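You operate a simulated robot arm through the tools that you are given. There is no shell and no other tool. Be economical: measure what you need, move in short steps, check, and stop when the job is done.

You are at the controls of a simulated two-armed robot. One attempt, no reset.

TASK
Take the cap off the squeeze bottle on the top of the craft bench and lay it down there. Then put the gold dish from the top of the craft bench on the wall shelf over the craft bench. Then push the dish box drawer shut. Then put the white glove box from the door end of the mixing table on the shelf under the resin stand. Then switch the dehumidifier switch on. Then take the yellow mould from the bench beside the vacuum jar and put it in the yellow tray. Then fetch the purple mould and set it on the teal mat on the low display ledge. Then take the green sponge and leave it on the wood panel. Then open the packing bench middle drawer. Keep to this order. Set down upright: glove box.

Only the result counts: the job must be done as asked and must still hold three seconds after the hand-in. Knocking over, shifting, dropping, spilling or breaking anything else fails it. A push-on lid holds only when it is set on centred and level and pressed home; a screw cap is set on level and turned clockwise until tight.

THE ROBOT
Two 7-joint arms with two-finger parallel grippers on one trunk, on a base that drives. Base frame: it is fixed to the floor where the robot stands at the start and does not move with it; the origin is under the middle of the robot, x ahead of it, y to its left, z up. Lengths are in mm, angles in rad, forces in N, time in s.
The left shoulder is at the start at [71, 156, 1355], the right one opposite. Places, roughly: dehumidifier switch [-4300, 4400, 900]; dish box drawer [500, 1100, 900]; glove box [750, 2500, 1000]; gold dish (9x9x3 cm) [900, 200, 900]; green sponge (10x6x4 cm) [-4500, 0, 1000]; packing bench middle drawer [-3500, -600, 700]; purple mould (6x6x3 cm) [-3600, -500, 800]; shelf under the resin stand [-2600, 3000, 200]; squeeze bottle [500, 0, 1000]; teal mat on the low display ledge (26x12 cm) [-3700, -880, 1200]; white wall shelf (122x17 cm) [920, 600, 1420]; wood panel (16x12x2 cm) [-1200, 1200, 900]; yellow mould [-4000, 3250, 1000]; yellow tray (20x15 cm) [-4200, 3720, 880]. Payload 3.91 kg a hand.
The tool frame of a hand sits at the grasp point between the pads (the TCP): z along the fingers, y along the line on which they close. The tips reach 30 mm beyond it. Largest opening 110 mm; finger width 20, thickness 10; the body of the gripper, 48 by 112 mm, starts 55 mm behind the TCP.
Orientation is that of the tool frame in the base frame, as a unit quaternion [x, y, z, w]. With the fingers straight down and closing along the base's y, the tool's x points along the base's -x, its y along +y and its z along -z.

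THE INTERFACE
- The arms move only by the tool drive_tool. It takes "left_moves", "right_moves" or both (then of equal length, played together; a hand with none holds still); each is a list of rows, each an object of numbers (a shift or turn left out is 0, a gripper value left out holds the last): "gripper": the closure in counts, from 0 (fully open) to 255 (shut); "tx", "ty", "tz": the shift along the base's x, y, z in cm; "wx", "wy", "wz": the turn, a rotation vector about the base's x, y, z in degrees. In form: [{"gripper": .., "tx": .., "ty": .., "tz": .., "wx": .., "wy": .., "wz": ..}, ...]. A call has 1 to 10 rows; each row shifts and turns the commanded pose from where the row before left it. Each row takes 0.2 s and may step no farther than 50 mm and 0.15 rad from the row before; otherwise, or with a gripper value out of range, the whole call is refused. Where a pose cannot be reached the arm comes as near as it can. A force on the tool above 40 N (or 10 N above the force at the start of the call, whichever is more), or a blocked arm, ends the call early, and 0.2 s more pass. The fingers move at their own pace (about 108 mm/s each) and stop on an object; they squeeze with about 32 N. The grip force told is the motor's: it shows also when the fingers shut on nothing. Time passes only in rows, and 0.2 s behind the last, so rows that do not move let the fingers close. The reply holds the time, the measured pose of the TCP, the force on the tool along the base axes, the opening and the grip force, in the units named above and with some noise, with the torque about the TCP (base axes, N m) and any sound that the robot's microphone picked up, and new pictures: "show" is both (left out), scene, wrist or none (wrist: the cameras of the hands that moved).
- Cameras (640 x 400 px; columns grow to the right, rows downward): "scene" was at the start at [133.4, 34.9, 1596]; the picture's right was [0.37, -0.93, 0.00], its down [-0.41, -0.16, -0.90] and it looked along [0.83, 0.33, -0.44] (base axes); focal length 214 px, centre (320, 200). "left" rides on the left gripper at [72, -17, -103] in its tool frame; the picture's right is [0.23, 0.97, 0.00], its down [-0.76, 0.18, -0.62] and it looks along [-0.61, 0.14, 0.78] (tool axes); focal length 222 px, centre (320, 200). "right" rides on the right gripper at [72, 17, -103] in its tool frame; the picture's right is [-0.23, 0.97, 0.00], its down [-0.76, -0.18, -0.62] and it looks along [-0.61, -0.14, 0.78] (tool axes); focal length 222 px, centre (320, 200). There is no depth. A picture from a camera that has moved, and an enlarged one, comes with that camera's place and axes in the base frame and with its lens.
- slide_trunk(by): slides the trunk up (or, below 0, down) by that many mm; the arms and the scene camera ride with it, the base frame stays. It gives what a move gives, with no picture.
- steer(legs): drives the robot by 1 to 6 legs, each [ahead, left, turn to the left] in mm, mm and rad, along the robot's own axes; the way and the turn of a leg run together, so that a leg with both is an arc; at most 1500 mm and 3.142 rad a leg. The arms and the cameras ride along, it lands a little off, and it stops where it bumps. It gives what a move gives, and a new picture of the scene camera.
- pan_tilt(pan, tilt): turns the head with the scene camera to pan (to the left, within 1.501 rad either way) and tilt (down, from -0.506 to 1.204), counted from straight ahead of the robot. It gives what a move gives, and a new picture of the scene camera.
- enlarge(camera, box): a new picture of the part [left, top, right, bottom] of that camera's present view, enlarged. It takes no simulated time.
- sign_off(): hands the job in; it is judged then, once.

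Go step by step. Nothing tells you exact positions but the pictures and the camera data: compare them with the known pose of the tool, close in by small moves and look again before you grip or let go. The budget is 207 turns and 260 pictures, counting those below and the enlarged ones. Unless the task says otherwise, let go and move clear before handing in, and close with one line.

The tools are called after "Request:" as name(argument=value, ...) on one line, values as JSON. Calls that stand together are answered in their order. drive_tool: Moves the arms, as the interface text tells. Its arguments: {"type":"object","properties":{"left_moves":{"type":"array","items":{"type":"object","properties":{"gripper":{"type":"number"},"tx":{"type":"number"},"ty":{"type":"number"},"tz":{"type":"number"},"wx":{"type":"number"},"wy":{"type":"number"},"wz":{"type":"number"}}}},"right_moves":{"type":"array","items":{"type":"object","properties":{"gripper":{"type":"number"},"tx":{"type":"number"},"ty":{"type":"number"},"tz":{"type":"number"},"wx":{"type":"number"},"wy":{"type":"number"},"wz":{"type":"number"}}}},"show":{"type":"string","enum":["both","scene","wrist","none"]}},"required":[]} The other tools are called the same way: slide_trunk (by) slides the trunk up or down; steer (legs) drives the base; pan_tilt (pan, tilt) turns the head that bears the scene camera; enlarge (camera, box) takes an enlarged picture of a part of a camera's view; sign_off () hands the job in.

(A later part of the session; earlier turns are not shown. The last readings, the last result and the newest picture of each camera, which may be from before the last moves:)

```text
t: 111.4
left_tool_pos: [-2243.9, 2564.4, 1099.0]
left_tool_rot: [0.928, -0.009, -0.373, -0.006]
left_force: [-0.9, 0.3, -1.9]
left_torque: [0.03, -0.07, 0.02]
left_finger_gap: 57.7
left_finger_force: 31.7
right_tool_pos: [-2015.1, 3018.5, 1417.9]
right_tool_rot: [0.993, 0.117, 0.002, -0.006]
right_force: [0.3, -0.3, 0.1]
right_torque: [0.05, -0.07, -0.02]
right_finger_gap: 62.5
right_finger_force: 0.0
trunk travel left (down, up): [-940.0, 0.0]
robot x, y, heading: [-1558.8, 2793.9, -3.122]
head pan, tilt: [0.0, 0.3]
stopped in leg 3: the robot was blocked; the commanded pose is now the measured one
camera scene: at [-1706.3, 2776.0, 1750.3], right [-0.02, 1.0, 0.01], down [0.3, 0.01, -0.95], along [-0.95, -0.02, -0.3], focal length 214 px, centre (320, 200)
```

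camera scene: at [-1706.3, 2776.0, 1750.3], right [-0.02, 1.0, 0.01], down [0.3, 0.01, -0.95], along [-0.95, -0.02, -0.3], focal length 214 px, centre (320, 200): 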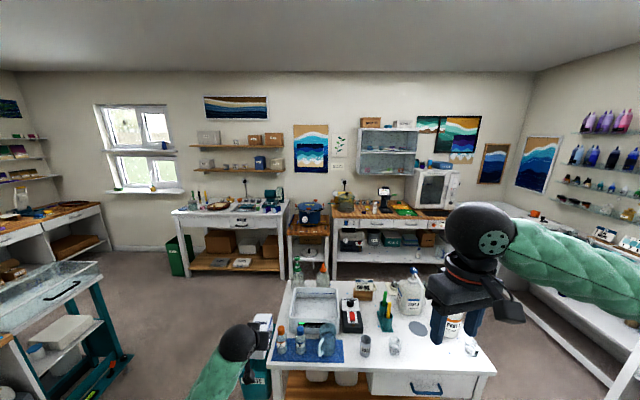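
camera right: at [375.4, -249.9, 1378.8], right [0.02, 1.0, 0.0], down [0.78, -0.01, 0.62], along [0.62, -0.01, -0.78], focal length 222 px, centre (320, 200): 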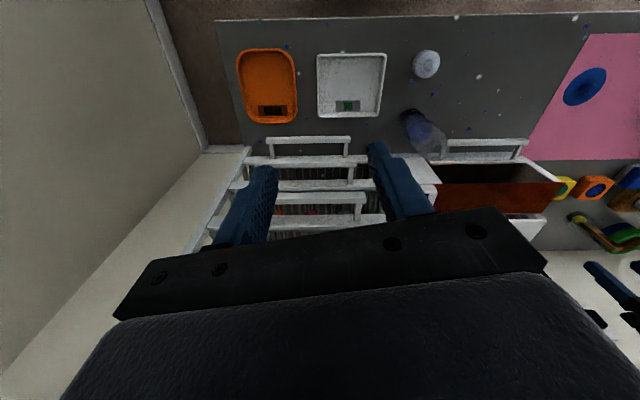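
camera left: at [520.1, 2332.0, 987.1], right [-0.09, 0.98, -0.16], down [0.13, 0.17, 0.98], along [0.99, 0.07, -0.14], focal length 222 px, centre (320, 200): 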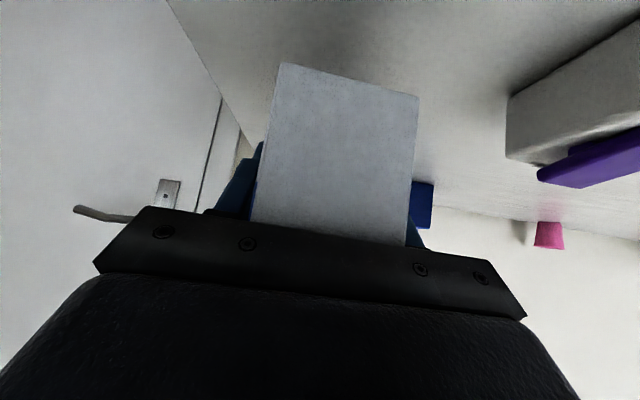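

The base bumped something to the right rear, probably the slab table. I'll move away from it, retract the arm and lower the trunk in two steps.

Request:
steer(legs=[[0, 220, -0.02]])

Request:
drive_tool(left_moves=[{"tx": 4}, {"tx": 4}, {"tx": 4}, {"tx": 4}, {"tx": 3}], show="none")

Request:
slide_trunk(by=-400)

Request:
slide_trunk(by=-360)

Request:
pan_tilt(pan=0, tilt=0.25)

```text
t: 113.1
left_tool_pos: [-2245.1, 2359.3, 1100.3]
left_tool_rot: [0.927, -0.018, -0.374, -0.007]
left_force: [0.6, -0.3, -2.1]
left_torque: [0.0, 0.0, -0.03]
left_finger_gap: 57.7
left_finger_force: 31.7
right_tool_pos: [-2005.7, 2810.5, 1416.0]
right_tool_rot: [0.994, 0.108, 0.0, -0.003]
right_force: [-0.1, -0.4, 0.0]
right_torque: [0.01, 0.0, 0.01]
right_finger_gap: 62.8
right_finger_force: 0.1
trunk travel left (down, up): [-940.0, 0.0]
robot x, y, heading: [-1555.6, 2564.6, -3.136]
head pan, tilt: [0.0, 0.3]
camera scene: at [-1701.8, 2565.6, 1750.5], right [0.0, 1.0, 0.0], down [0.3, 0.0, -0.95], along [-0.95, 0.0, -0.3], focal length 214 px, centre (320, 200)
```

scene: 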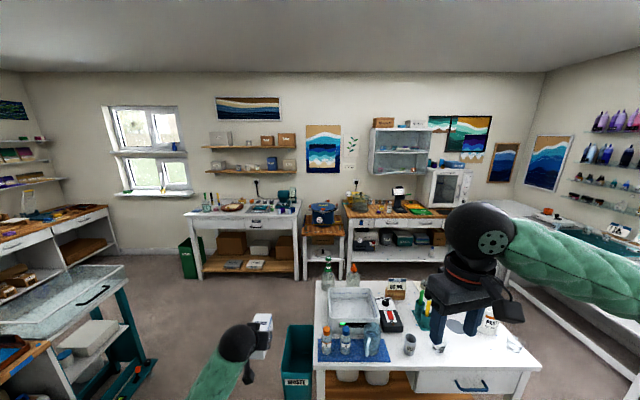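

```text
t: 114.3
left_tool_pos: [-2055.2, 2360.6, 1098.5]
left_tool_rot: [0.927, -0.018, -0.375, -0.007]
left_force: [-0.1, -1.3, -1.3]
left_torque: [-0.02, -0.01, -0.01]
left_finger_gap: 58.1
left_finger_force: 31.8
right_tool_pos: [-2004.4, 2811.5, 1416.5]
right_tool_rot: [0.994, 0.108, -0.001, -0.002]
right_force: [0.3, -0.2, 0.2]
right_torque: [-0.02, 0.01, -0.01]
right_finger_gap: 62.5
right_finger_force: 0.0
trunk travel left (down, up): [-940.0, 0.0]
robot x, y, heading: [-1554.0, 2568.1, -3.135]
head pan, tilt: [0.0, 0.3]
```

```text
t: 118.1
left_tool_pos: [-2056.1, 2360.1, 699.1]
left_tool_rot: [0.927, -0.018, -0.374, -0.006]
left_force: [0.5, 0.0, -1.6]
left_torque: [0.03, 0.0, 0.0]
left_finger_gap: 57.7
left_finger_force: 32.6
right_tool_pos: [-2005.3, 2810.5, 1017.4]
right_tool_rot: [0.994, 0.108, 0.001, -0.003]
right_force: [-0.1, -0.6, -0.1]
right_torque: [0.03, 0.0, 0.03]
right_finger_gap: 62.6
right_finger_force: 0.0
trunk travel left (down, up): [-540.0, 400.0]
robot x, y, heading: [-1554.8, 2570.4, -3.142]
head pan, tilt: [0.0, 0.3]
```

```text
t: 121.6
left_tool_pos: [-2055.6, 2360.5, 338.2]
left_tool_rot: [0.927, -0.018, -0.375, -0.006]
left_force: [0.6, 0.3, -2.6]
left_torque: [-0.03, -0.06, 0.01]
left_finger_gap: 57.9
left_finger_force: 31.1
right_tool_pos: [-2004.9, 2811.7, 656.7]
right_tool_rot: [0.994, 0.107, 0.001, -0.003]
right_force: [-0.3, 0.4, 0.1]
right_torque: [0.02, 0.01, 0.02]
right_finger_gap: 62.8
right_finger_force: 0.1
trunk travel left (down, up): [-180.0, 760.0]
robot x, y, heading: [-1550.9, 2569.0, -3.138]
head pan, tilt: [0.0, 0.3]
```

```text
t: 122.2
left_tool_pos: [-2055.7, 2360.9, 338.8]
left_tool_rot: [0.927, -0.018, -0.375, -0.007]
left_force: [-0.1, 0.5, -1.6]
left_torque: [0.02, -0.04, 0.01]
left_finger_gap: 58.1
left_finger_force: 32.1
right_tool_pos: [-2005.3, 2811.5, 655.8]
right_tool_rot: [0.994, 0.107, 0.0, -0.003]
right_force: [1.4, 0.4, -0.4]
right_torque: [-0.01, 0.01, 0.01]
right_finger_gap: 62.7
right_finger_force: 0.1
trunk travel left (down, up): [-180.0, 760.0]
robot x, y, heading: [-1551.8, 2566.4, -3.136]
head pan, tilt: [0.0, 0.25]
camera scene: at [-1700.8, 2566.9, 995.3], right [0.0, 1.0, 0.0], down [0.25, 0.0, -0.97], along [-0.97, 0.0, -0.25], focal length 214 px, centre (320, 200)
```

scene: 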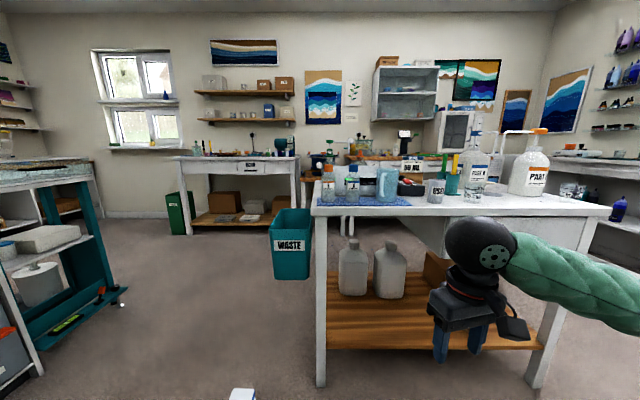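

Legs at y 2567 and 3486, shelf front at x≈−2390. I'll go forward 170, then strafe right 490.

Request:
steer(legs=[[170, 0, 0], [0, -490, 0]])

```text
t: 126.2
left_tool_pos: [-2225.6, 2853.7, 337.9]
left_tool_rot: [0.927, -0.017, -0.375, -0.007]
left_force: [0.1, 0.4, -2.0]
left_torque: [0.01, 0.01, -0.02]
left_finger_gap: 58.0
left_finger_force: 32.3
right_tool_pos: [-2175.5, 3305.2, 658.0]
right_tool_rot: [0.994, 0.111, 0.001, -0.002]
right_force: [1.1, -0.1, 0.6]
right_torque: [0.04, -0.01, -0.03]
right_finger_gap: 62.5
right_finger_force: 0.1
trunk travel left (down, up): [-180.0, 760.0]
robot x, y, heading: [-1724.3, 3064.5, -3.133]
head pan, tilt: [0.0, 0.25]
camera scene: at [-1870.4, 3061.7, 995.3], right [-0.01, 1.0, 0.0], down [0.25, 0.0, -0.97], along [-0.97, -0.01, -0.25], focal length 214 px, centre (320, 200)
```

scene: 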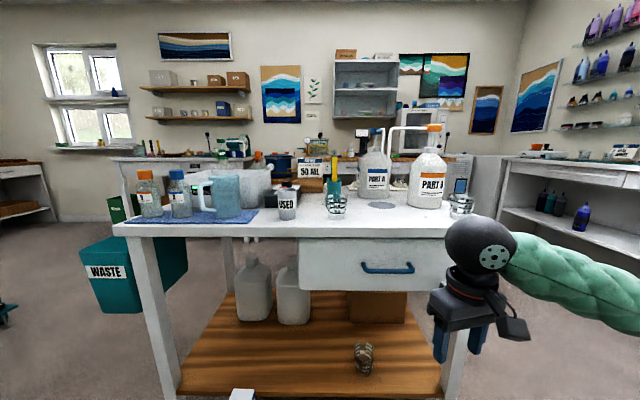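

Request:
drive_tool(left_moves=[{"tx": -4}, {"tx": -4}, {"tx": -4}, {"tx": -4}, {"tx": -4}, {"tx": -3}, {"tz": -3}], show="both")

```text
t: 127.8
left_tool_pos: [-2452.5, 2854.6, 305.9]
left_tool_rot: [0.927, -0.016, -0.374, -0.006]
left_force: [-0.4, 0.4, -0.9]
left_torque: [0.01, -0.03, 0.02]
left_finger_gap: 57.5
left_finger_force: 31.6
right_tool_pos: [-2175.0, 3305.5, 655.4]
right_tool_rot: [0.994, 0.11, 0.001, -0.003]
right_force: [0.2, 0.1, 0.5]
right_torque: [0.0, 0.02, -0.03]
right_finger_gap: 62.6
right_finger_force: 0.0
trunk travel left (down, up): [-180.0, 760.0]
robot x, y, heading: [-1726.0, 3060.0, -3.135]
head pan, tilt: [0.0, 0.25]
camera scene: at [-1870.6, 3062.0, 995.4], right [-0.01, 1.0, 0.0], down [0.25, 0.0, -0.97], along [-0.97, -0.01, -0.25], focal length 214 px, centre (320, 200)
camera left: at [-2326.6, 2867.4, 329.6], right [0.13, -0.98, -0.16], down [-0.12, -0.17, 0.98], along [-0.98, -0.11, -0.14], focal length 222 px, centre (320, 200)
```

scene: 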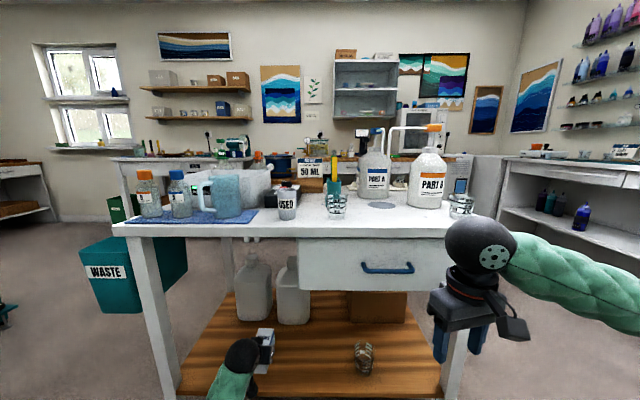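
left: 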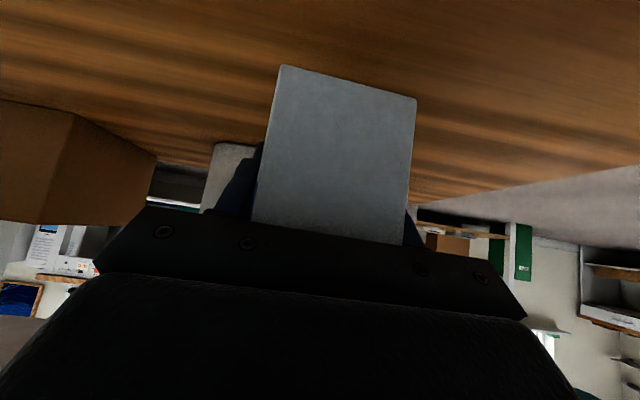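

Request:
drive_tool(left_moves=[{"tz": -2.5}, {"tz": -0.8}, {"tz": -0.4}, {"tz": -0.4}, {"tz": -0.4}, {"tz": -0.4}, {"tz": -0.4}, {"tz": -0.4}, {"tz": -0.4}], show="wrist")

```text
t: 129.8
left_tool_pos: [-2455.2, 2853.2, 255.1]
left_tool_rot: [0.925, -0.016, -0.381, -0.006]
left_force: [3.3, 0.3, 18.5]
left_torque: [-0.05, -1.09, 0.0]
left_finger_gap: 57.5
left_finger_force: 32.3
right_tool_pos: [-2176.0, 3305.3, 656.8]
right_tool_rot: [0.994, 0.11, -0.001, -0.003]
right_force: [0.5, 0.5, 0.2]
right_torque: [-0.02, -0.01, 0.01]
right_finger_gap: 62.4
right_finger_force: 0.1
trunk travel left (down, up): [-180.0, 760.0]
robot x, y, heading: [-1723.5, 3065.6, -3.133]
head pan, tilt: [0.0, 0.25]
stopped in row 9 (left hand): the force on the tool passed its limit at 44 N (the readings are from after the stop); the commanded pose is now the measured one
camera left: at [-2330.4, 2866.3, 277.1], right [0.13, -0.98, -0.16], down [-0.11, -0.17, 0.98], along [-0.99, -0.11, -0.13], focal length 222 px, centre (320, 200)
```

left: 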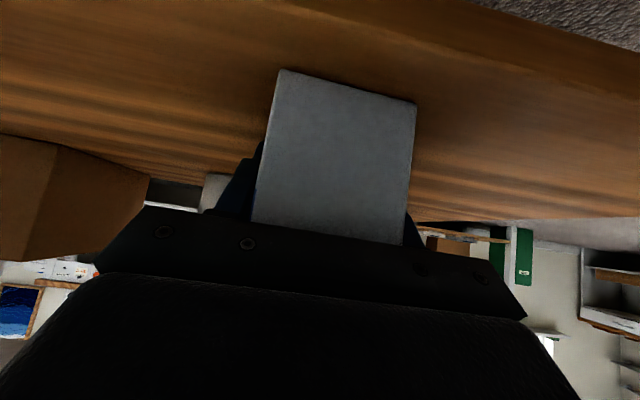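

It's seated. Releasing and backing out.

Request:
drive_tool(left_moves=[{"tz": 0.15}, {"gripper": 20}, {}, {}, {"tx": 2, "tz": 2}, {"tx": 3, "tz": 3}, {"tx": 4, "tz": 1.5}, {"tx": 4}, {"tx": 4}, {"tx": 4}], show="both")

```text
t: 132.0
left_tool_pos: [-2248.1, 2852.9, 318.5]
left_tool_rot: [0.926, -0.016, -0.378, -0.006]
left_force: [1.7, 0.3, 0.3]
left_torque: [0.0, -0.02, 0.01]
left_finger_gap: 101.2
left_finger_force: 0.2
right_tool_pos: [-2176.9, 3304.9, 656.2]
right_tool_rot: [0.994, 0.11, 0.0, -0.003]
right_force: [-0.7, 0.3, -0.3]
right_torque: [-0.01, -0.05, -0.01]
right_finger_gap: 62.6
right_finger_force: 0.1
trunk travel left (down, up): [-180.0, 760.0]
robot x, y, heading: [-1729.5, 3065.3, -3.135]
head pan, tilt: [0.0, 0.25]
camera scene: at [-1870.5, 3062.1, 995.4], right [-0.01, 1.0, 0.0], down [0.25, 0.0, -0.97], along [-0.97, -0.01, -0.25], focal length 214 px, centre (320, 200)
camera left: at [-2122.6, 2865.0, 341.6], right [0.13, -0.98, -0.16], down [-0.11, -0.17, 0.98], along [-0.99, -0.11, -0.13], focal length 222 px, centre (320, 200)
```

scene: 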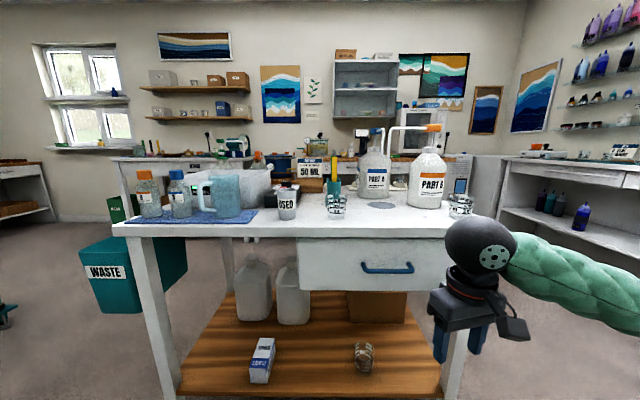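
left: 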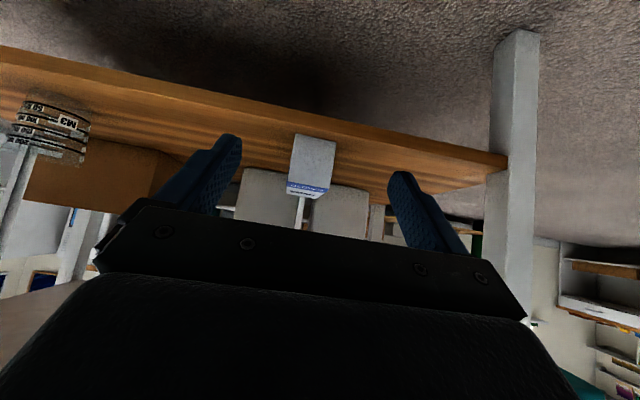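

The glove box stands upright on the shelf. Now the dehumidifier in the far corner: I'll raise the trunk, strafe right and drive past the stand.

Request:
slide_trunk(by=400)

Request:
slide_trunk(by=250)

Request:
steer(legs=[[0, -900, 0]])

```text
t: 135.8
left_tool_pos: [-2247.4, 2852.9, 718.4]
left_tool_rot: [0.925, -0.015, -0.378, -0.007]
left_force: [-0.2, 0.6, -0.2]
left_torque: [0.0, 0.0, 0.03]
left_finger_gap: 101.3
left_finger_force: 0.0
right_tool_pos: [-2175.0, 3304.1, 1056.5]
right_tool_rot: [0.994, 0.111, 0.0, -0.003]
right_force: [-0.1, 0.2, -0.2]
right_torque: [0.02, -0.01, 0.0]
right_finger_gap: 62.6
right_finger_force: 0.0
trunk travel left (down, up): [-580.0, 360.0]
robot x, y, heading: [-1723.9, 3061.9, -3.136]
head pan, tilt: [0.0, 0.25]
```

```text
t: 138.4
left_tool_pos: [-2248.5, 2853.0, 968.4]
left_tool_rot: [0.926, -0.016, -0.378, -0.006]
left_force: [-0.8, -0.6, -0.2]
left_torque: [0.0, -0.01, 0.04]
left_finger_gap: 101.5
left_finger_force: 0.1
right_tool_pos: [-2175.3, 3304.8, 1306.4]
right_tool_rot: [0.994, 0.11, 0.001, -0.003]
right_force: [0.0, 0.2, -0.4]
right_torque: [-0.02, 0.0, -0.01]
right_finger_gap: 62.5
right_finger_force: 0.0
trunk travel left (down, up): [-830.0, 110.0]
robot x, y, heading: [-1722.3, 3064.6, -3.135]
head pan, tilt: [0.0, 0.25]
```

```text
t: 143.2
left_tool_pos: [-2256.6, 3753.6, 968.3]
left_tool_rot: [0.926, -0.013, -0.378, -0.005]
left_force: [-0.5, 0.5, 0.4]
left_torque: [0.01, -0.01, 0.02]
left_finger_gap: 101.4
left_finger_force: 0.1
right_tool_pos: [-2187.5, 4206.4, 1307.2]
right_tool_rot: [0.994, 0.113, 0.002, -0.003]
right_force: [-0.6, 0.5, 0.3]
right_torque: [0.0, -0.02, 0.04]
right_finger_gap: 62.6
right_finger_force: 0.1
trunk travel left (down, up): [-830.0, 110.0]
robot x, y, heading: [-1736.3, 3964.5, -3.127]
head pan, tilt: [0.0, 0.25]
camera scene: at [-1880.3, 3965.8, 1645.4], right [-0.01, 1.0, 0.0], down [0.25, 0.0, -0.97], along [-0.97, -0.01, -0.25], focal length 214 px, centre (320, 200)
```

scene: 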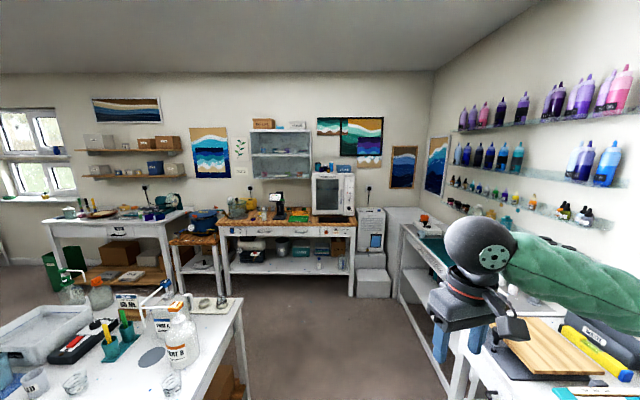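

The dehumidifier tower stands at the right of the far bench. Driving forward.

Request:
steer(legs=[[1450, 50, 0]])

Request:
pan_tilt(pan=-0.25, tilt=0.5)

```text
t: 150.4
left_tool_pos: [-3711.4, 3668.9, 969.3]
left_tool_rot: [0.926, -0.008, -0.378, -0.003]
left_force: [-0.7, 0.6, -0.6]
left_torque: [-0.02, -0.05, 0.04]
left_finger_gap: 101.3
left_finger_force: 0.0
right_tool_pos: [-3647.6, 4122.2, 1305.5]
right_tool_rot: [0.993, 0.119, 0.001, -0.003]
right_force: [-0.1, -0.7, -0.2]
right_torque: [-0.02, 0.03, 0.02]
right_finger_gap: 62.6
right_finger_force: 0.1
trunk travel left (down, up): [-830.0, 110.0]
robot x, y, heading: [-3193.3, 3882.6, -3.117]
head pan, tilt: [0.0, 0.25]
camera scene: at [-3337.9, 3884.8, 1645.4], right [-0.03, 1.0, 0.0], down [0.25, 0.01, -0.97], along [-0.97, -0.03, -0.25], focal length 214 px, centre (320, 200)
```

scene: 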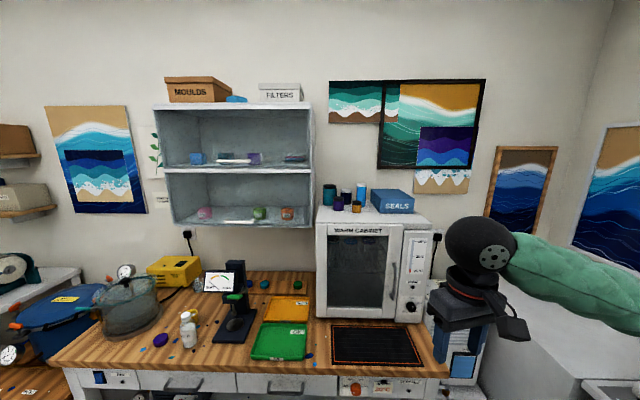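

```text
t: 151.2
left_tool_pos: [-3710.9, 3668.4, 969.0]
left_tool_rot: [0.926, -0.007, -0.379, -0.003]
left_force: [-0.1, 0.5, 0.3]
left_torque: [0.0, -0.02, 0.02]
left_finger_gap: 101.6
left_finger_force: 0.0
right_tool_pos: [-3648.1, 4121.9, 1305.9]
right_tool_rot: [0.993, 0.119, 0.001, -0.002]
right_force: [-0.8, -0.2, 0.1]
right_torque: [0.05, -0.01, -0.01]
right_finger_gap: 62.6
right_finger_force: 0.1
trunk travel left (down, up): [-830.0, 110.0]
robot x, y, heading: [-3189.1, 3888.4, -3.11]
head pan, tilt: [-0.25, 0.499]
camera scene: at [-3333.1, 3907.3, 1622.3], right [0.22, 0.98, 0.0], down [0.47, -0.11, -0.88], along [-0.86, 0.19, -0.48], focal length 214 px, centre (320, 200)
```

scene: 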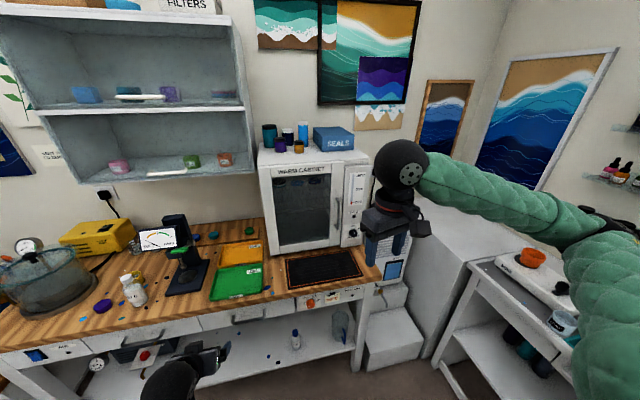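

The right hand blocks my view of the dehumidifier, so I'll lift and pull it aside.

Request:
drive_tool(right_moves=[{"tx": 3, "ty": 3, "tz": 2}, {"tx": 3, "ty": 3, "tz": 2}, {"ty": 3, "tz": 3, "tx": 2}, {"ty": 3, "tz": 3}, {"tz": 4}], show="scene")

Request:
enlarge(camera="scene", box=[330, 180, 450, 370])

```text
t: 152.4
left_tool_pos: [-3714.9, 3669.1, 967.2]
left_tool_rot: [0.926, -0.008, -0.377, -0.004]
left_force: [-0.5, 0.3, 0.4]
left_torque: [-0.02, -0.02, 0.01]
left_finger_gap: 101.5
left_finger_force: 0.1
right_tool_pos: [-3606.1, 4244.5, 1457.8]
right_tool_rot: [0.993, 0.119, 0.008, -0.002]
right_force: [1.7, 0.1, 4.6]
right_torque: [-0.04, 0.06, -0.02]
right_finger_gap: 62.5
right_finger_force: 0.1
right hand out of reach, approached as far as the arm can: row 1, 2
trunk travel left (down, up): [-830.0, 110.0]
robot x, y, heading: [-3190.3, 3888.4, -3.115]
head pan, tilt: [-0.25, 0.499]
camera scene: at [-3337.2, 3907.0, 1622.0], right [0.22, 0.98, 0.0], down [0.47, -0.11, -0.88], along [-0.85, 0.19, -0.48], focal length 214 px, centre (320, 200)
```

scene: 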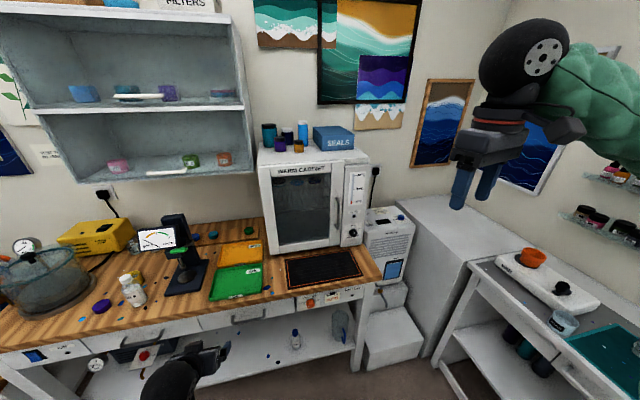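

```text
2.11 times, centred on (390, 275) of scene
camera zoom: at [-3337.2, 3907.0, 1622.0], right [0.22, 0.98, 0.0], down [0.47, -0.11, -0.88], along [-0.85, 0.19, -0.48], focal length 452 px, centre (173, 42)
```

zoom: 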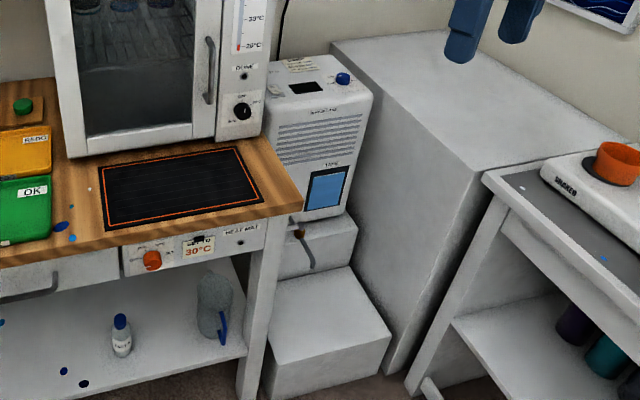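

Request:
enlarge(camera="scene", box=[360, 200, 425, 245])

```text
8.89 times, centred on (392, 222) of scene
camera zoom: at [-3337.2, 3907.0, 1622.0], right [0.22, 0.98, 0.0], down [0.47, -0.11, -0.88], along [-0.85, 0.19, -0.48], focal length 1906 px, centre (-324, 0)
```

zoom: 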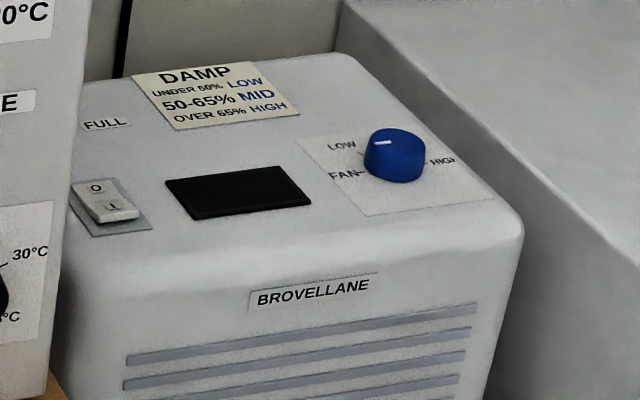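

The rocker is on the unit's top at about (−4275,4413,900), with "I" at the front edge, which I need to press down. First I'll raise the left hand clear, then drive closer.

Request:
drive_tool(left_moves=[{"tz": 4.5}, {"tz": 4.5}, {"tz": 4.5, "wy": -7.5}, {"tz": 4.5, "wy": -7.5}, {"tz": 4.5, "wy": -7.5}, {"tz": 4.5, "wy": -7.5}, {"tz": 4.5, "wy": -7.5}, {"tz": 4.5, "wy": -7.5}, {"tx": 3}, {"tx": 3}], show="none")

Request:
steer(legs=[[350, -290, -0.027]])

```text
t: 154.6
left_tool_pos: [-3677.4, 3671.3, 1316.0]
left_tool_rot: [1.0, -0.006, 0.004, -0.006]
left_force: [-0.5, 0.3, 0.1]
left_torque: [0.03, 0.01, -0.01]
left_finger_gap: 101.5
left_finger_force: 0.0
left hand out of reach, approached as far as the arm can: row 2, 3
right_tool_pos: [-3601.3, 4245.2, 1462.0]
right_tool_rot: [0.993, 0.12, 0.0, -0.002]
right_force: [-0.5, -0.5, 0.7]
right_torque: [0.01, 0.01, 0.02]
right_finger_gap: 62.8
right_finger_force: 0.1
trunk travel left (down, up): [-830.0, 110.0]
robot x, y, heading: [-3191.0, 3886.3, -3.118]
head pan, tilt: [-0.25, 0.499]
```

```text
t: 157.3
left_tool_pos: [-4036.9, 3962.0, 1313.9]
left_tool_rot: [1.0, -0.019, 0.005, -0.006]
left_force: [0.0, 0.4, 0.6]
left_torque: [0.01, -0.02, 0.01]
left_finger_gap: 101.6
left_finger_force: 0.1
right_tool_pos: [-3945.1, 4532.1, 1460.5]
right_tool_rot: [0.994, 0.106, 0.0, -0.003]
right_force: [-0.8, -0.2, -0.5]
right_torque: [0.0, 0.04, 0.0]
right_finger_gap: 62.6
right_finger_force: 0.0
trunk travel left (down, up): [-830.0, 110.0]
robot x, y, heading: [-3543.7, 4160.3, 3.14]
head pan, tilt: [-0.25, 0.499]
camera scene: at [-3685.4, 4187.0, 1622.3], right [0.25, 0.97, 0.0], down [0.46, -0.12, -0.88], along [-0.85, 0.22, -0.48], focal length 214 px, centre (320, 200)
```

scene: 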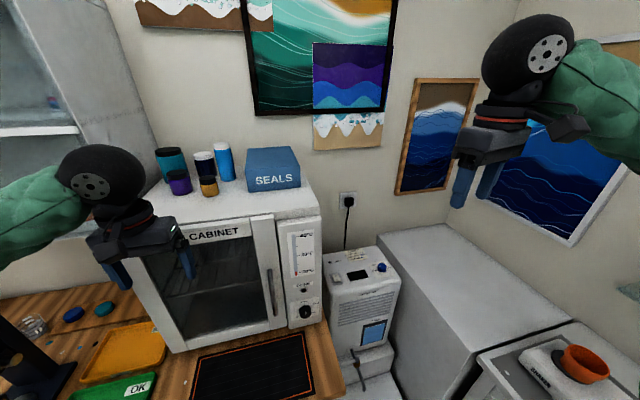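

Request:
enlarge(camera="scene", box=[320, 240, 400, 300])

```text
6.67 times, centred on (360, 270) of scene
camera zoom: at [-3685.4, 4187.0, 1622.3], right [0.25, 0.97, 0.0], down [0.46, -0.12, -0.88], along [-0.85, 0.22, -0.48], focal length 1430 px, centre (53, -267)
```

zoom: 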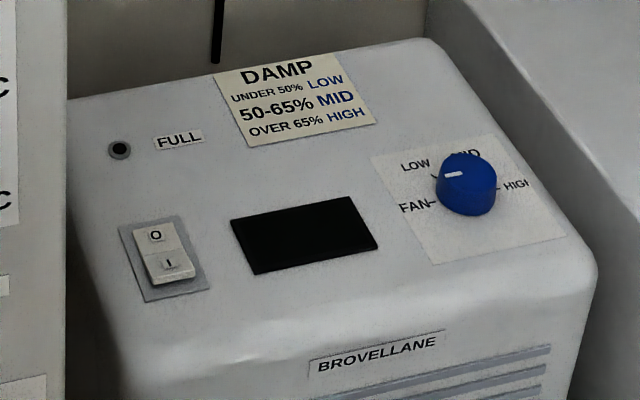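

The "I" end is at (−4275,4414,900). I'll bring the closed right hand above it.

Request:
drive_tool(right_moves=[{"gripper": 255, "tx": -3.3, "ty": -1.2, "tz": -3, "wz": -6}, {"tx": -3.3, "ty": -1.2, "tz": -3, "wz": -6}, {"tx": -3.3, "ty": -1.2, "tz": -3}, {"tx": -3.3, "ty": -1.2, "tz": -3}, {"tx": -3.3, "ty": -1.2, "tz": -3}, {"tx": -3.3, "ty": -1.2, "tz": -3}, {"tx": -3.3, "ty": -1.2, "tz": -3}, {"tx": -3.3, "ty": -1.2, "tz": -3}, {"tx": -3.3, "ty": -1.2, "tz": -3}, {"tx": -3.3, "ty": -1.2, "tz": -3}], show="both")

```text
t: 159.5
left_tool_pos: [-4039.0, 3963.2, 1313.3]
left_tool_rot: [1.0, -0.02, 0.005, -0.006]
left_force: [-0.3, 0.0, -0.3]
left_torque: [0.0, 0.0, 0.02]
left_finger_gap: 101.5
left_finger_force: 0.1
right_tool_pos: [-4278.7, 4406.5, 1161.1]
right_tool_rot: [1.0, 0.0, 0.001, -0.003]
right_force: [-0.4, 0.1, -0.4]
right_torque: [0.02, -0.02, 0.01]
right_finger_gap: 0.1
right_finger_force: 32.1
trunk travel left (down, up): [-830.0, 110.0]
robot x, y, heading: [-3546.3, 4165.5, 3.146]
head pan, tilt: [-0.25, 0.499]
camera scene: at [-3687.9, 4186.2, 1622.1], right [0.25, 0.97, 0.0], down [0.47, -0.12, -0.88], along [-0.85, 0.22, -0.48], focal length 214 px, centre (320, 200)
camera right: at [-4207.8, 4389.5, 1264.7], right [-0.23, -0.97, -0.01], down [-0.76, 0.17, 0.62], along [-0.6, 0.15, -0.78], focal length 222 px, centre (320, 200)
```

scene: 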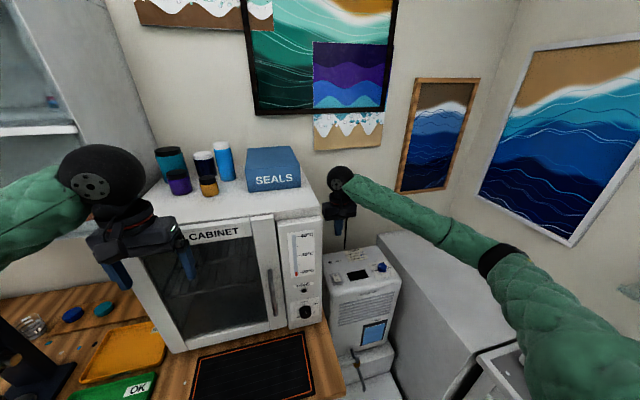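
right: 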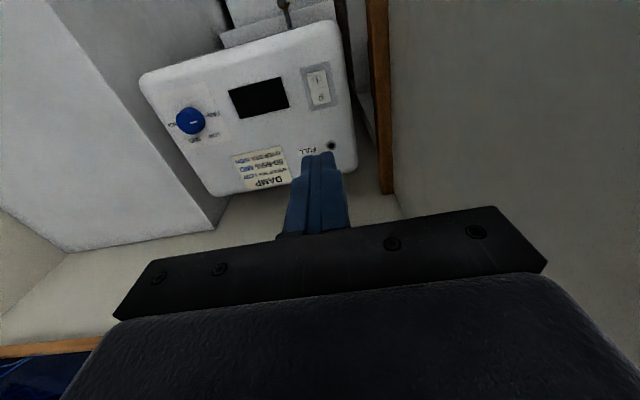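

Request:
drive_tool(right_moves=[{"tx": 0.5, "ty": 0.6, "tz": -4}, {"tz": -4}, {"tz": -4}, {"tz": -4}, {"tz": -3}, {"tz": -1}], show="wrist")

```text
t: 160.9
left_tool_pos: [-4037.1, 3961.0, 1315.2]
left_tool_rot: [1.0, -0.02, 0.005, -0.005]
left_force: [0.8, -0.6, 0.1]
left_torque: [0.01, 0.02, -0.04]
left_finger_gap: 101.4
left_finger_force: 0.1
right_tool_pos: [-4270.0, 4417.0, 961.0]
right_tool_rot: [1.0, 0.001, 0.001, -0.002]
right_force: [-0.5, -0.1, 0.0]
right_torque: [-0.02, 0.0, 0.01]
right_finger_gap: 0.2
right_finger_force: 31.7
trunk travel left (down, up): [-830.0, 110.0]
robot x, y, heading: [-3548.9, 4167.2, 3.14]
head pan, tilt: [-0.25, 0.499]
camera right: at [-4199.3, 4399.4, 1064.5], right [-0.23, -0.97, -0.01], down [-0.76, 0.17, 0.62], along [-0.61, 0.14, -0.78], focal length 222 px, centre (320, 200)
```

right: 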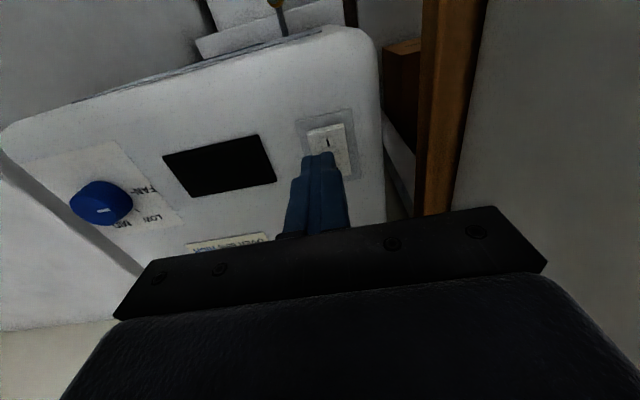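

Request:
drive_tool(right_moves=[{"tx": 0.3, "ty": -0.6, "tz": -1}, {"tz": -1}, {"tz": -0.5}, {"tz": -0.4}, {"tz": -0.4}, {"tz": -0.4}, {"tz": -0.4}, {"tz": -0.4}], show="wrist")

```text
t: 162.0
left_tool_pos: [-4035.5, 3962.8, 1316.4]
left_tool_rot: [1.0, -0.02, 0.005, -0.005]
left_force: [0.7, 0.2, -0.3]
left_torque: [0.02, -0.06, 0.01]
left_finger_gap: 101.6
left_finger_force: 0.2
right_tool_pos: [-4267.6, 4409.9, 938.1]
right_tool_rot: [1.0, 0.002, -0.005, -0.001]
right_force: [17.0, -0.7, 26.0]
right_torque: [-0.13, -0.29, 0.13]
right_finger_gap: 0.2
right_finger_force: 32.0
trunk travel left (down, up): [-830.0, 110.0]
robot x, y, heading: [-3545.2, 4162.3, 3.142]
head pan, tilt: [-0.25, 0.499]
stopped in row 5 (right hand): the force on the tool passed its limit at 46 N (the readings are from after the stop); the commanded pose is now the measured one
camera right: at [-4195.7, 4393.9, 1041.0], right [-0.22, -0.97, 0.0], down [-0.76, 0.17, 0.63], along [-0.61, 0.14, -0.78], focal length 222 px, centre (320, 200)
```

right: 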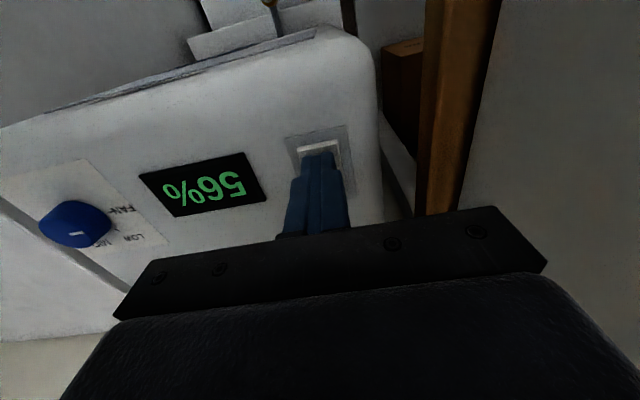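

The display now reads 56%, so the dehumidifier is on. I'll lift the right hand clear, then strafe left to the bench with the vacuum jar.

Request:
drive_tool(right_moves=[{"tz": 3}, {"tz": 4.5}, {"tz": 4.5}, {"tz": 4.5}, {"tz": 4.5}, {"tz": 4.5}, {"tz": 4.5, "tx": 2}, {"tx": 4.5, "tz": 2}, {"tx": 4.5, "tz": 2}, {"tx": 4.5}], show="none")

Request:
steer(legs=[[0, 520, 0]])

Request:
pan_tilt(pan=0.25, tilt=0.75)

```text
t: 164.2
left_tool_pos: [-4035.7, 3962.7, 1315.1]
left_tool_rot: [1.0, -0.02, 0.005, -0.005]
left_force: [0.1, -0.3, 1.1]
left_torque: [0.02, 0.06, 0.02]
left_finger_gap: 101.6
left_finger_force: 0.1
right_tool_pos: [-4115.1, 4407.2, 1276.3]
right_tool_rot: [1.0, 0.002, -0.003, -0.001]
right_force: [0.1, -0.6, -0.1]
right_torque: [0.01, 0.05, -0.02]
right_finger_gap: 0.0
right_finger_force: 32.1
trunk travel left (down, up): [-830.0, 110.0]
robot x, y, heading: [-3543.3, 4164.0, 3.139]
head pan, tilt: [-0.25, 0.499]
```

```text
t: 165.5
left_tool_pos: [-4038.6, 3869.7, 1314.6]
left_tool_rot: [1.0, -0.021, 0.006, -0.004]
left_force: [-1.2, 1.0, -0.1]
left_torque: [-0.01, 0.02, -0.02]
left_finger_gap: 101.4
left_finger_force: 0.0
right_tool_pos: [-4115.5, 4322.9, 1274.6]
right_tool_rot: [1.0, -0.006, 0.0, -0.008]
right_force: [-3.7, 13.1, -1.9]
right_torque: [-0.95, -0.38, -0.38]
right_finger_gap: 0.1
right_finger_force: 32.8
trunk travel left (down, up): [-830.0, 110.0]
robot x, y, heading: [-3542.5, 4065.9, 3.14]
head pan, tilt: [-0.25, 0.499]
stopped in leg 1: the force on the tool passed its limit at 166 N (the readings are from after the stop); the commanded pose is now the measured one
camera scene: at [-3686.3, 4094.7, 1622.1], right [0.25, 0.97, 0.0], down [0.46, -0.12, -0.88], along [-0.85, 0.22, -0.48], focal length 214 px, centre (320, 200)
```

scene: 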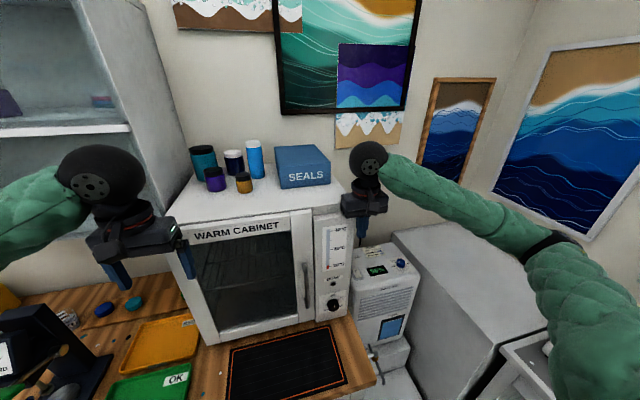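

```text
t: 166.5
left_tool_pos: [-4037.9, 3871.1, 1315.0]
left_tool_rot: [1.0, -0.02, 0.006, -0.003]
left_force: [-0.5, 0.9, 0.5]
left_torque: [0.01, -0.04, -0.02]
left_finger_gap: 101.1
left_finger_force: 0.0
right_tool_pos: [-4114.6, 4322.2, 1275.5]
right_tool_rot: [1.0, -0.006, -0.001, -0.007]
right_force: [-1.1, 30.0, -1.4]
right_torque: [-2.16, -0.1, -0.75]
right_finger_gap: 0.3
right_finger_force: 32.2
trunk travel left (down, up): [-830.0, 110.0]
robot x, y, heading: [-3545.6, 4067.5, 3.134]
head pan, tilt: [0.25, 0.75]
camera scene: at [-3678.8, 4052.5, 1600.3], right [-0.24, 0.97, 0.0], down [0.66, 0.16, -0.73], along [-0.71, -0.18, -0.68], focal length 214 px, centre (320, 200)
```

scene: 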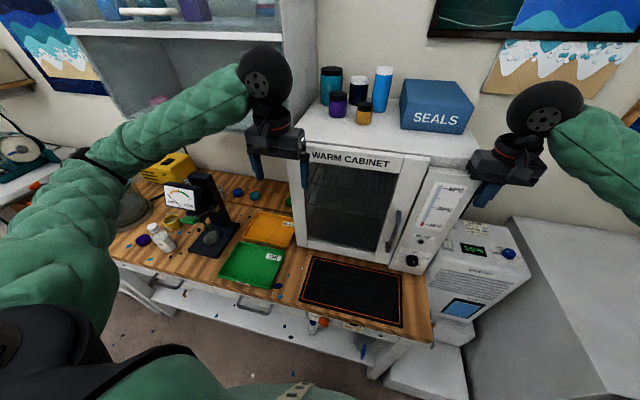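

The right fingers hit the warm cabinet's side because I hadn't raised them enough. I'll move off it, lift well above, and check the cabinet.

Request:
drive_tool(right_moves=[{"ty": 2}, {"ty": 3}, {"tz": 4.5}, {"tz": 4.5}, {"tz": 4.5}, {"tz": 4.5, "tx": 2}, {"tx": 4.5, "tz": 1}, {"tx": 4.5}, {"tx": 4.5}, {"tx": 4}], show="scene")

Request:
enlarge(camera="scene", box=[100, 140, 480, 340])

```text
t: 168.7
left_tool_pos: [-4034.6, 3866.1, 1315.0]
left_tool_rot: [1.0, -0.02, 0.004, -0.005]
left_force: [0.9, -0.2, 0.3]
left_torque: [0.03, 0.02, 0.0]
left_finger_gap: 101.4
left_finger_force: 0.1
right_tool_pos: [-3918.0, 4369.9, 1463.7]
right_tool_rot: [1.0, -0.005, -0.002, -0.009]
right_force: [0.3, 0.9, 0.1]
right_torque: [0.01, 0.04, -0.02]
right_finger_gap: 0.1
right_finger_force: 32.1
trunk travel left (down, up): [-830.0, 110.0]
robot x, y, heading: [-3545.6, 4067.8, 3.142]
head pan, tilt: [0.25, 0.75]
camera scene: at [-3676.7, 4048.3, 1600.5], right [-0.24, 0.97, 0.0], down [0.66, 0.17, -0.73], along [-0.71, -0.18, -0.68], focal length 214 px, centre (320, 200)
```

scene: 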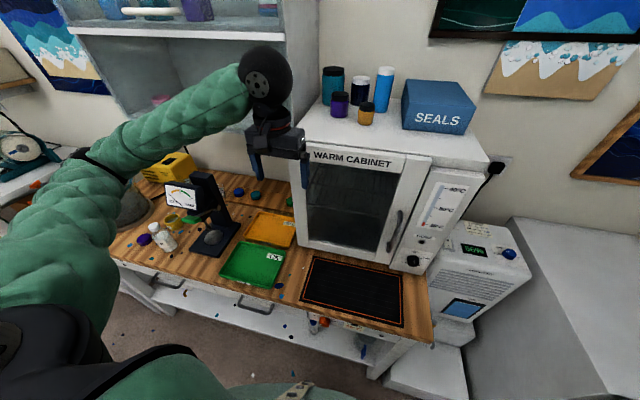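

```text
1.68 times, centred on (290, 240) of scene
camera zoom: at [-3676.7, 4048.3, 1600.5], right [-0.24, 0.97, 0.0], down [0.66, 0.17, -0.73], along [-0.71, -0.18, -0.68], focal length 361 px, centre (370, 133)
```

zoom: 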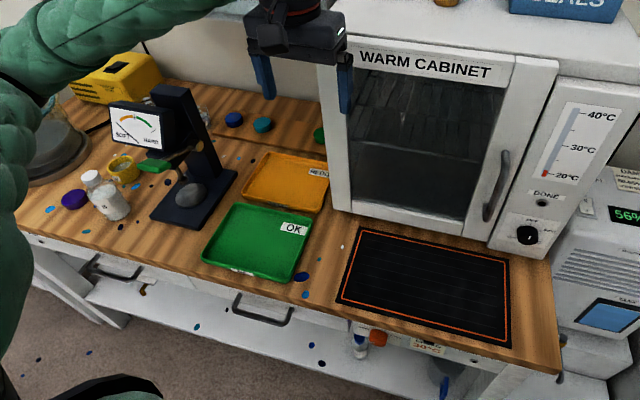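

All items on the cabinet are in place. The yellow mould is the small yellow cup at about (−4125,3274) beside the vacuum jar, so I'll strafe left.

Request:
steer(legs=[[0, 400, 0]])

Request:
enlarge(camera="scene", box=[160, 160, 420, 322])

Request:
enlarge(camera="left", box=[0, 0, 640, 400])

```text
t: 171.2
left_tool_pos: [-4038.1, 3467.7, 1314.8]
left_tool_rot: [1.0, -0.02, 0.005, -0.006]
left_force: [0.3, -0.9, -0.3]
left_torque: [0.02, -0.01, -0.01]
left_finger_gap: 101.3
left_finger_force: 0.0
right_tool_pos: [-3921.1, 3970.2, 1464.4]
right_tool_rot: [1.0, -0.005, -0.001, -0.008]
right_force: [0.2, 0.4, 0.4]
right_torque: [0.01, 0.0, 0.0]
right_finger_gap: 0.0
right_finger_force: 32.3
trunk travel left (down, up): [-830.0, 110.0]
robot x, y, heading: [-3547.6, 3668.9, 3.138]
head pan, tilt: [0.25, 0.75]
camera scene: at [-3679.3, 3649.4, 1600.3], right [-0.25, 0.97, 0.0], down [0.66, 0.17, -0.73], along [-0.71, -0.18, -0.68], focal length 214 px, centre (320, 200)
```

scene: 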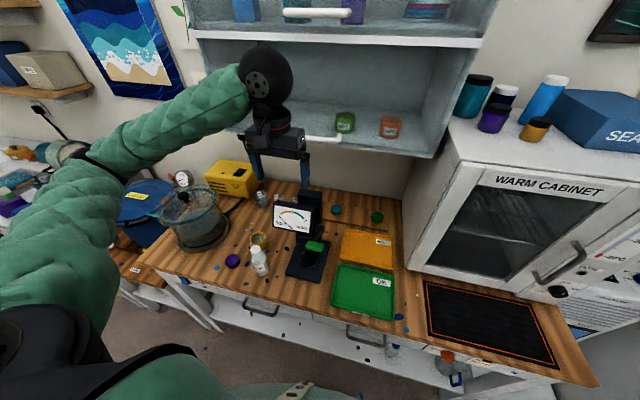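

```text
2.46 times, centred on (290, 241) of scene
camera zoom: at [-3679.3, 3649.4, 1600.3], right [-0.25, 0.97, 0.0], down [0.66, 0.17, -0.73], along [-0.71, -0.18, -0.68], focal length 528 px, centre (394, 99)
```

zoom: 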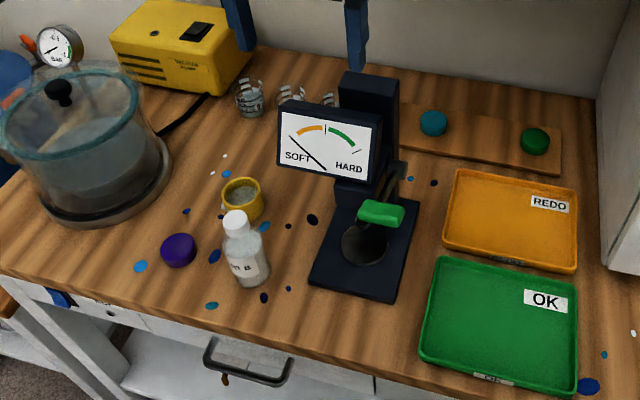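

```text
1.00 times, centred on (320, 200) of left (not enlarged: the box is as wide or as high as the picture)
camera zoom: at [-3965.7, 3479.9, 1418.5], right [0.19, -0.98, -0.01], down [-0.77, -0.15, 0.61], along [-0.6, -0.11, -0.79], focal length 222 px, centre (320, 200)
```

zoom: 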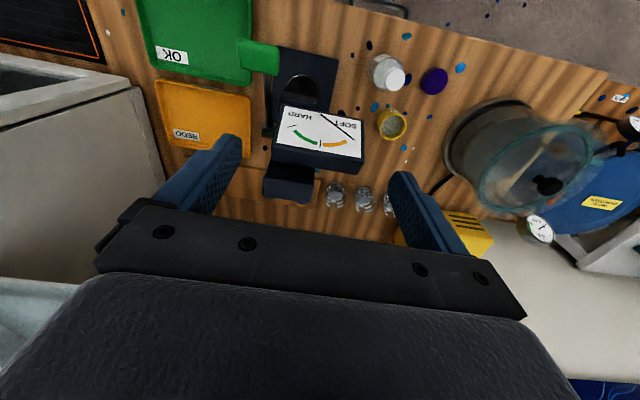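

The mould cup is at about (−4101,3298), its top near z 925, and the yellow "REDO" tray is near (−4189,3710). I'll move the left hand above the cup.

Request:
drive_tool(left_moves=[{"gripper": 40, "tx": -0.9, "ty": -2.4, "tz": -3.8}, {"tx": -0.9, "ty": -2.4, "tz": -3.8}, {"tx": -0.9, "ty": -2.4, "tz": -3.8}, {"tx": -0.9, "ty": -2.4, "tz": -3.8}, {"tx": -0.9, "ty": -2.4, "tz": -3.8}, {"tx": -0.9, "ty": -2.5, "tz": -3.8}, {"tx": -0.9, "ty": -2.5, "tz": -3.7}], show="wrist")

```text
t: 172.3
left_tool_pos: [-4075.6, 3358.0, 1147.9]
left_tool_rot: [1.0, -0.024, 0.0, -0.007]
left_force: [-0.4, -1.1, -0.2]
left_torque: [-0.01, 0.0, -0.01]
left_finger_gap: 92.9
left_finger_force: 0.1
right_tool_pos: [-3917.4, 3970.5, 1465.0]
right_tool_rot: [1.0, -0.003, -0.001, -0.009]
right_force: [-0.9, 0.1, 0.6]
right_torque: [-0.01, 0.05, 0.0]
right_finger_gap: 0.4
right_finger_force: 31.9
trunk travel left (down, up): [-830.0, 110.0]
robot x, y, heading: [-3551.3, 3665.7, 3.141]
head pan, tilt: [0.25, 0.75]
stopped in row 5 (left hand): the force on the tool passed its limit at 111 N (the readings are from after the stop); the commanded pose is now the measured one
camera left: at [-4001.4, 3369.5, 1251.2], right [0.18, -0.98, -0.02], down [-0.77, -0.15, 0.62], along [-0.61, -0.1, -0.78], focal length 222 px, centre (320, 200)
```

left: 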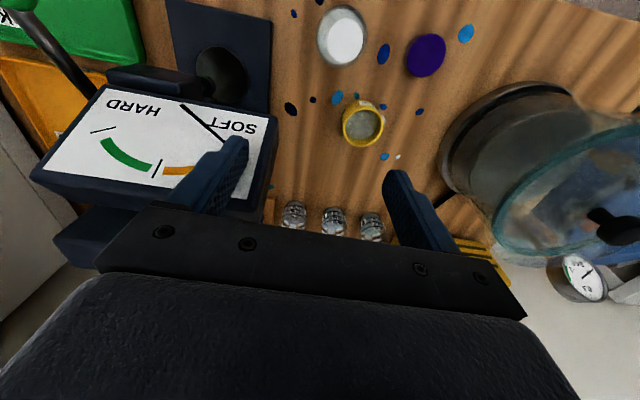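

The finger struck the hardness tester. I'll lift away and check whether it moved.

Request:
drive_tool(left_moves=[{"tz": 3}, {"tz": 4}, {"ty": -4}, {"ty": -2}], show="wrist")

Request:
enlarge(camera="scene", box=[160, 160, 420, 322])

```text
t: 173.3
left_tool_pos: [-4076.6, 3298.1, 1217.2]
left_tool_rot: [1.0, -0.023, 0.001, -0.009]
left_force: [0.6, -0.3, 0.6]
left_torque: [0.04, -0.03, 0.04]
left_finger_gap: 92.6
left_finger_force: 0.0
right_tool_pos: [-3919.1, 3970.1, 1464.1]
right_tool_rot: [1.0, -0.004, -0.001, -0.008]
right_force: [0.4, 0.2, -0.3]
right_torque: [0.02, 0.03, 0.02]
right_finger_gap: 0.0
right_finger_force: 32.0
trunk travel left (down, up): [-830.0, 110.0]
robot x, y, heading: [-3542.3, 3668.0, 3.143]
head pan, tilt: [0.25, 0.75]
camera left: at [-4003.3, 3309.2, 1321.5], right [0.18, -0.98, -0.02], down [-0.77, -0.15, 0.62], along [-0.61, -0.1, -0.79], focal length 222 px, centre (320, 200)
```

left: 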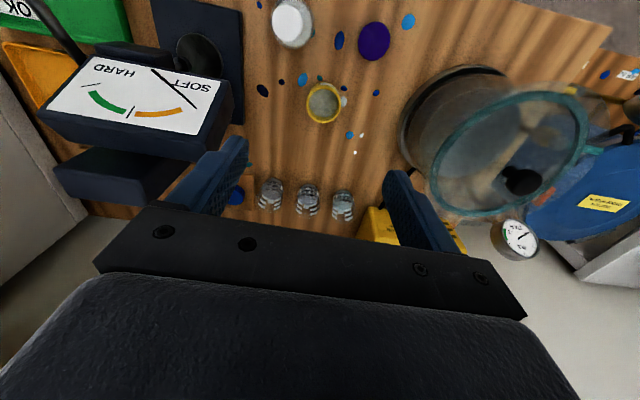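

```text
2.46 times, centred on (290, 241) of scene
camera zoom: at [-3678.3, 3649.1, 1600.4], right [-0.24, 0.97, 0.0], down [0.66, 0.17, -0.73], along [-0.71, -0.18, -0.68], focal length 528 px, centre (394, 99)
```

zoom: 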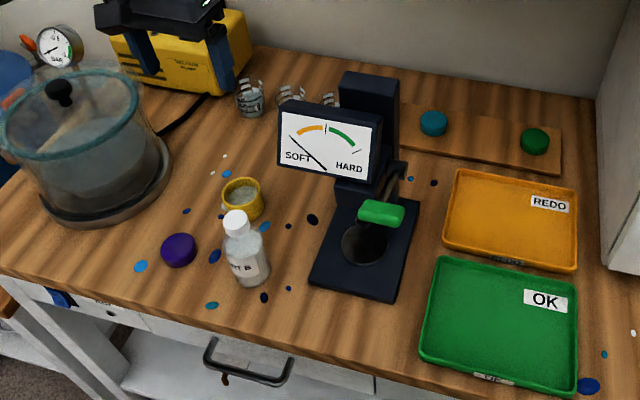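

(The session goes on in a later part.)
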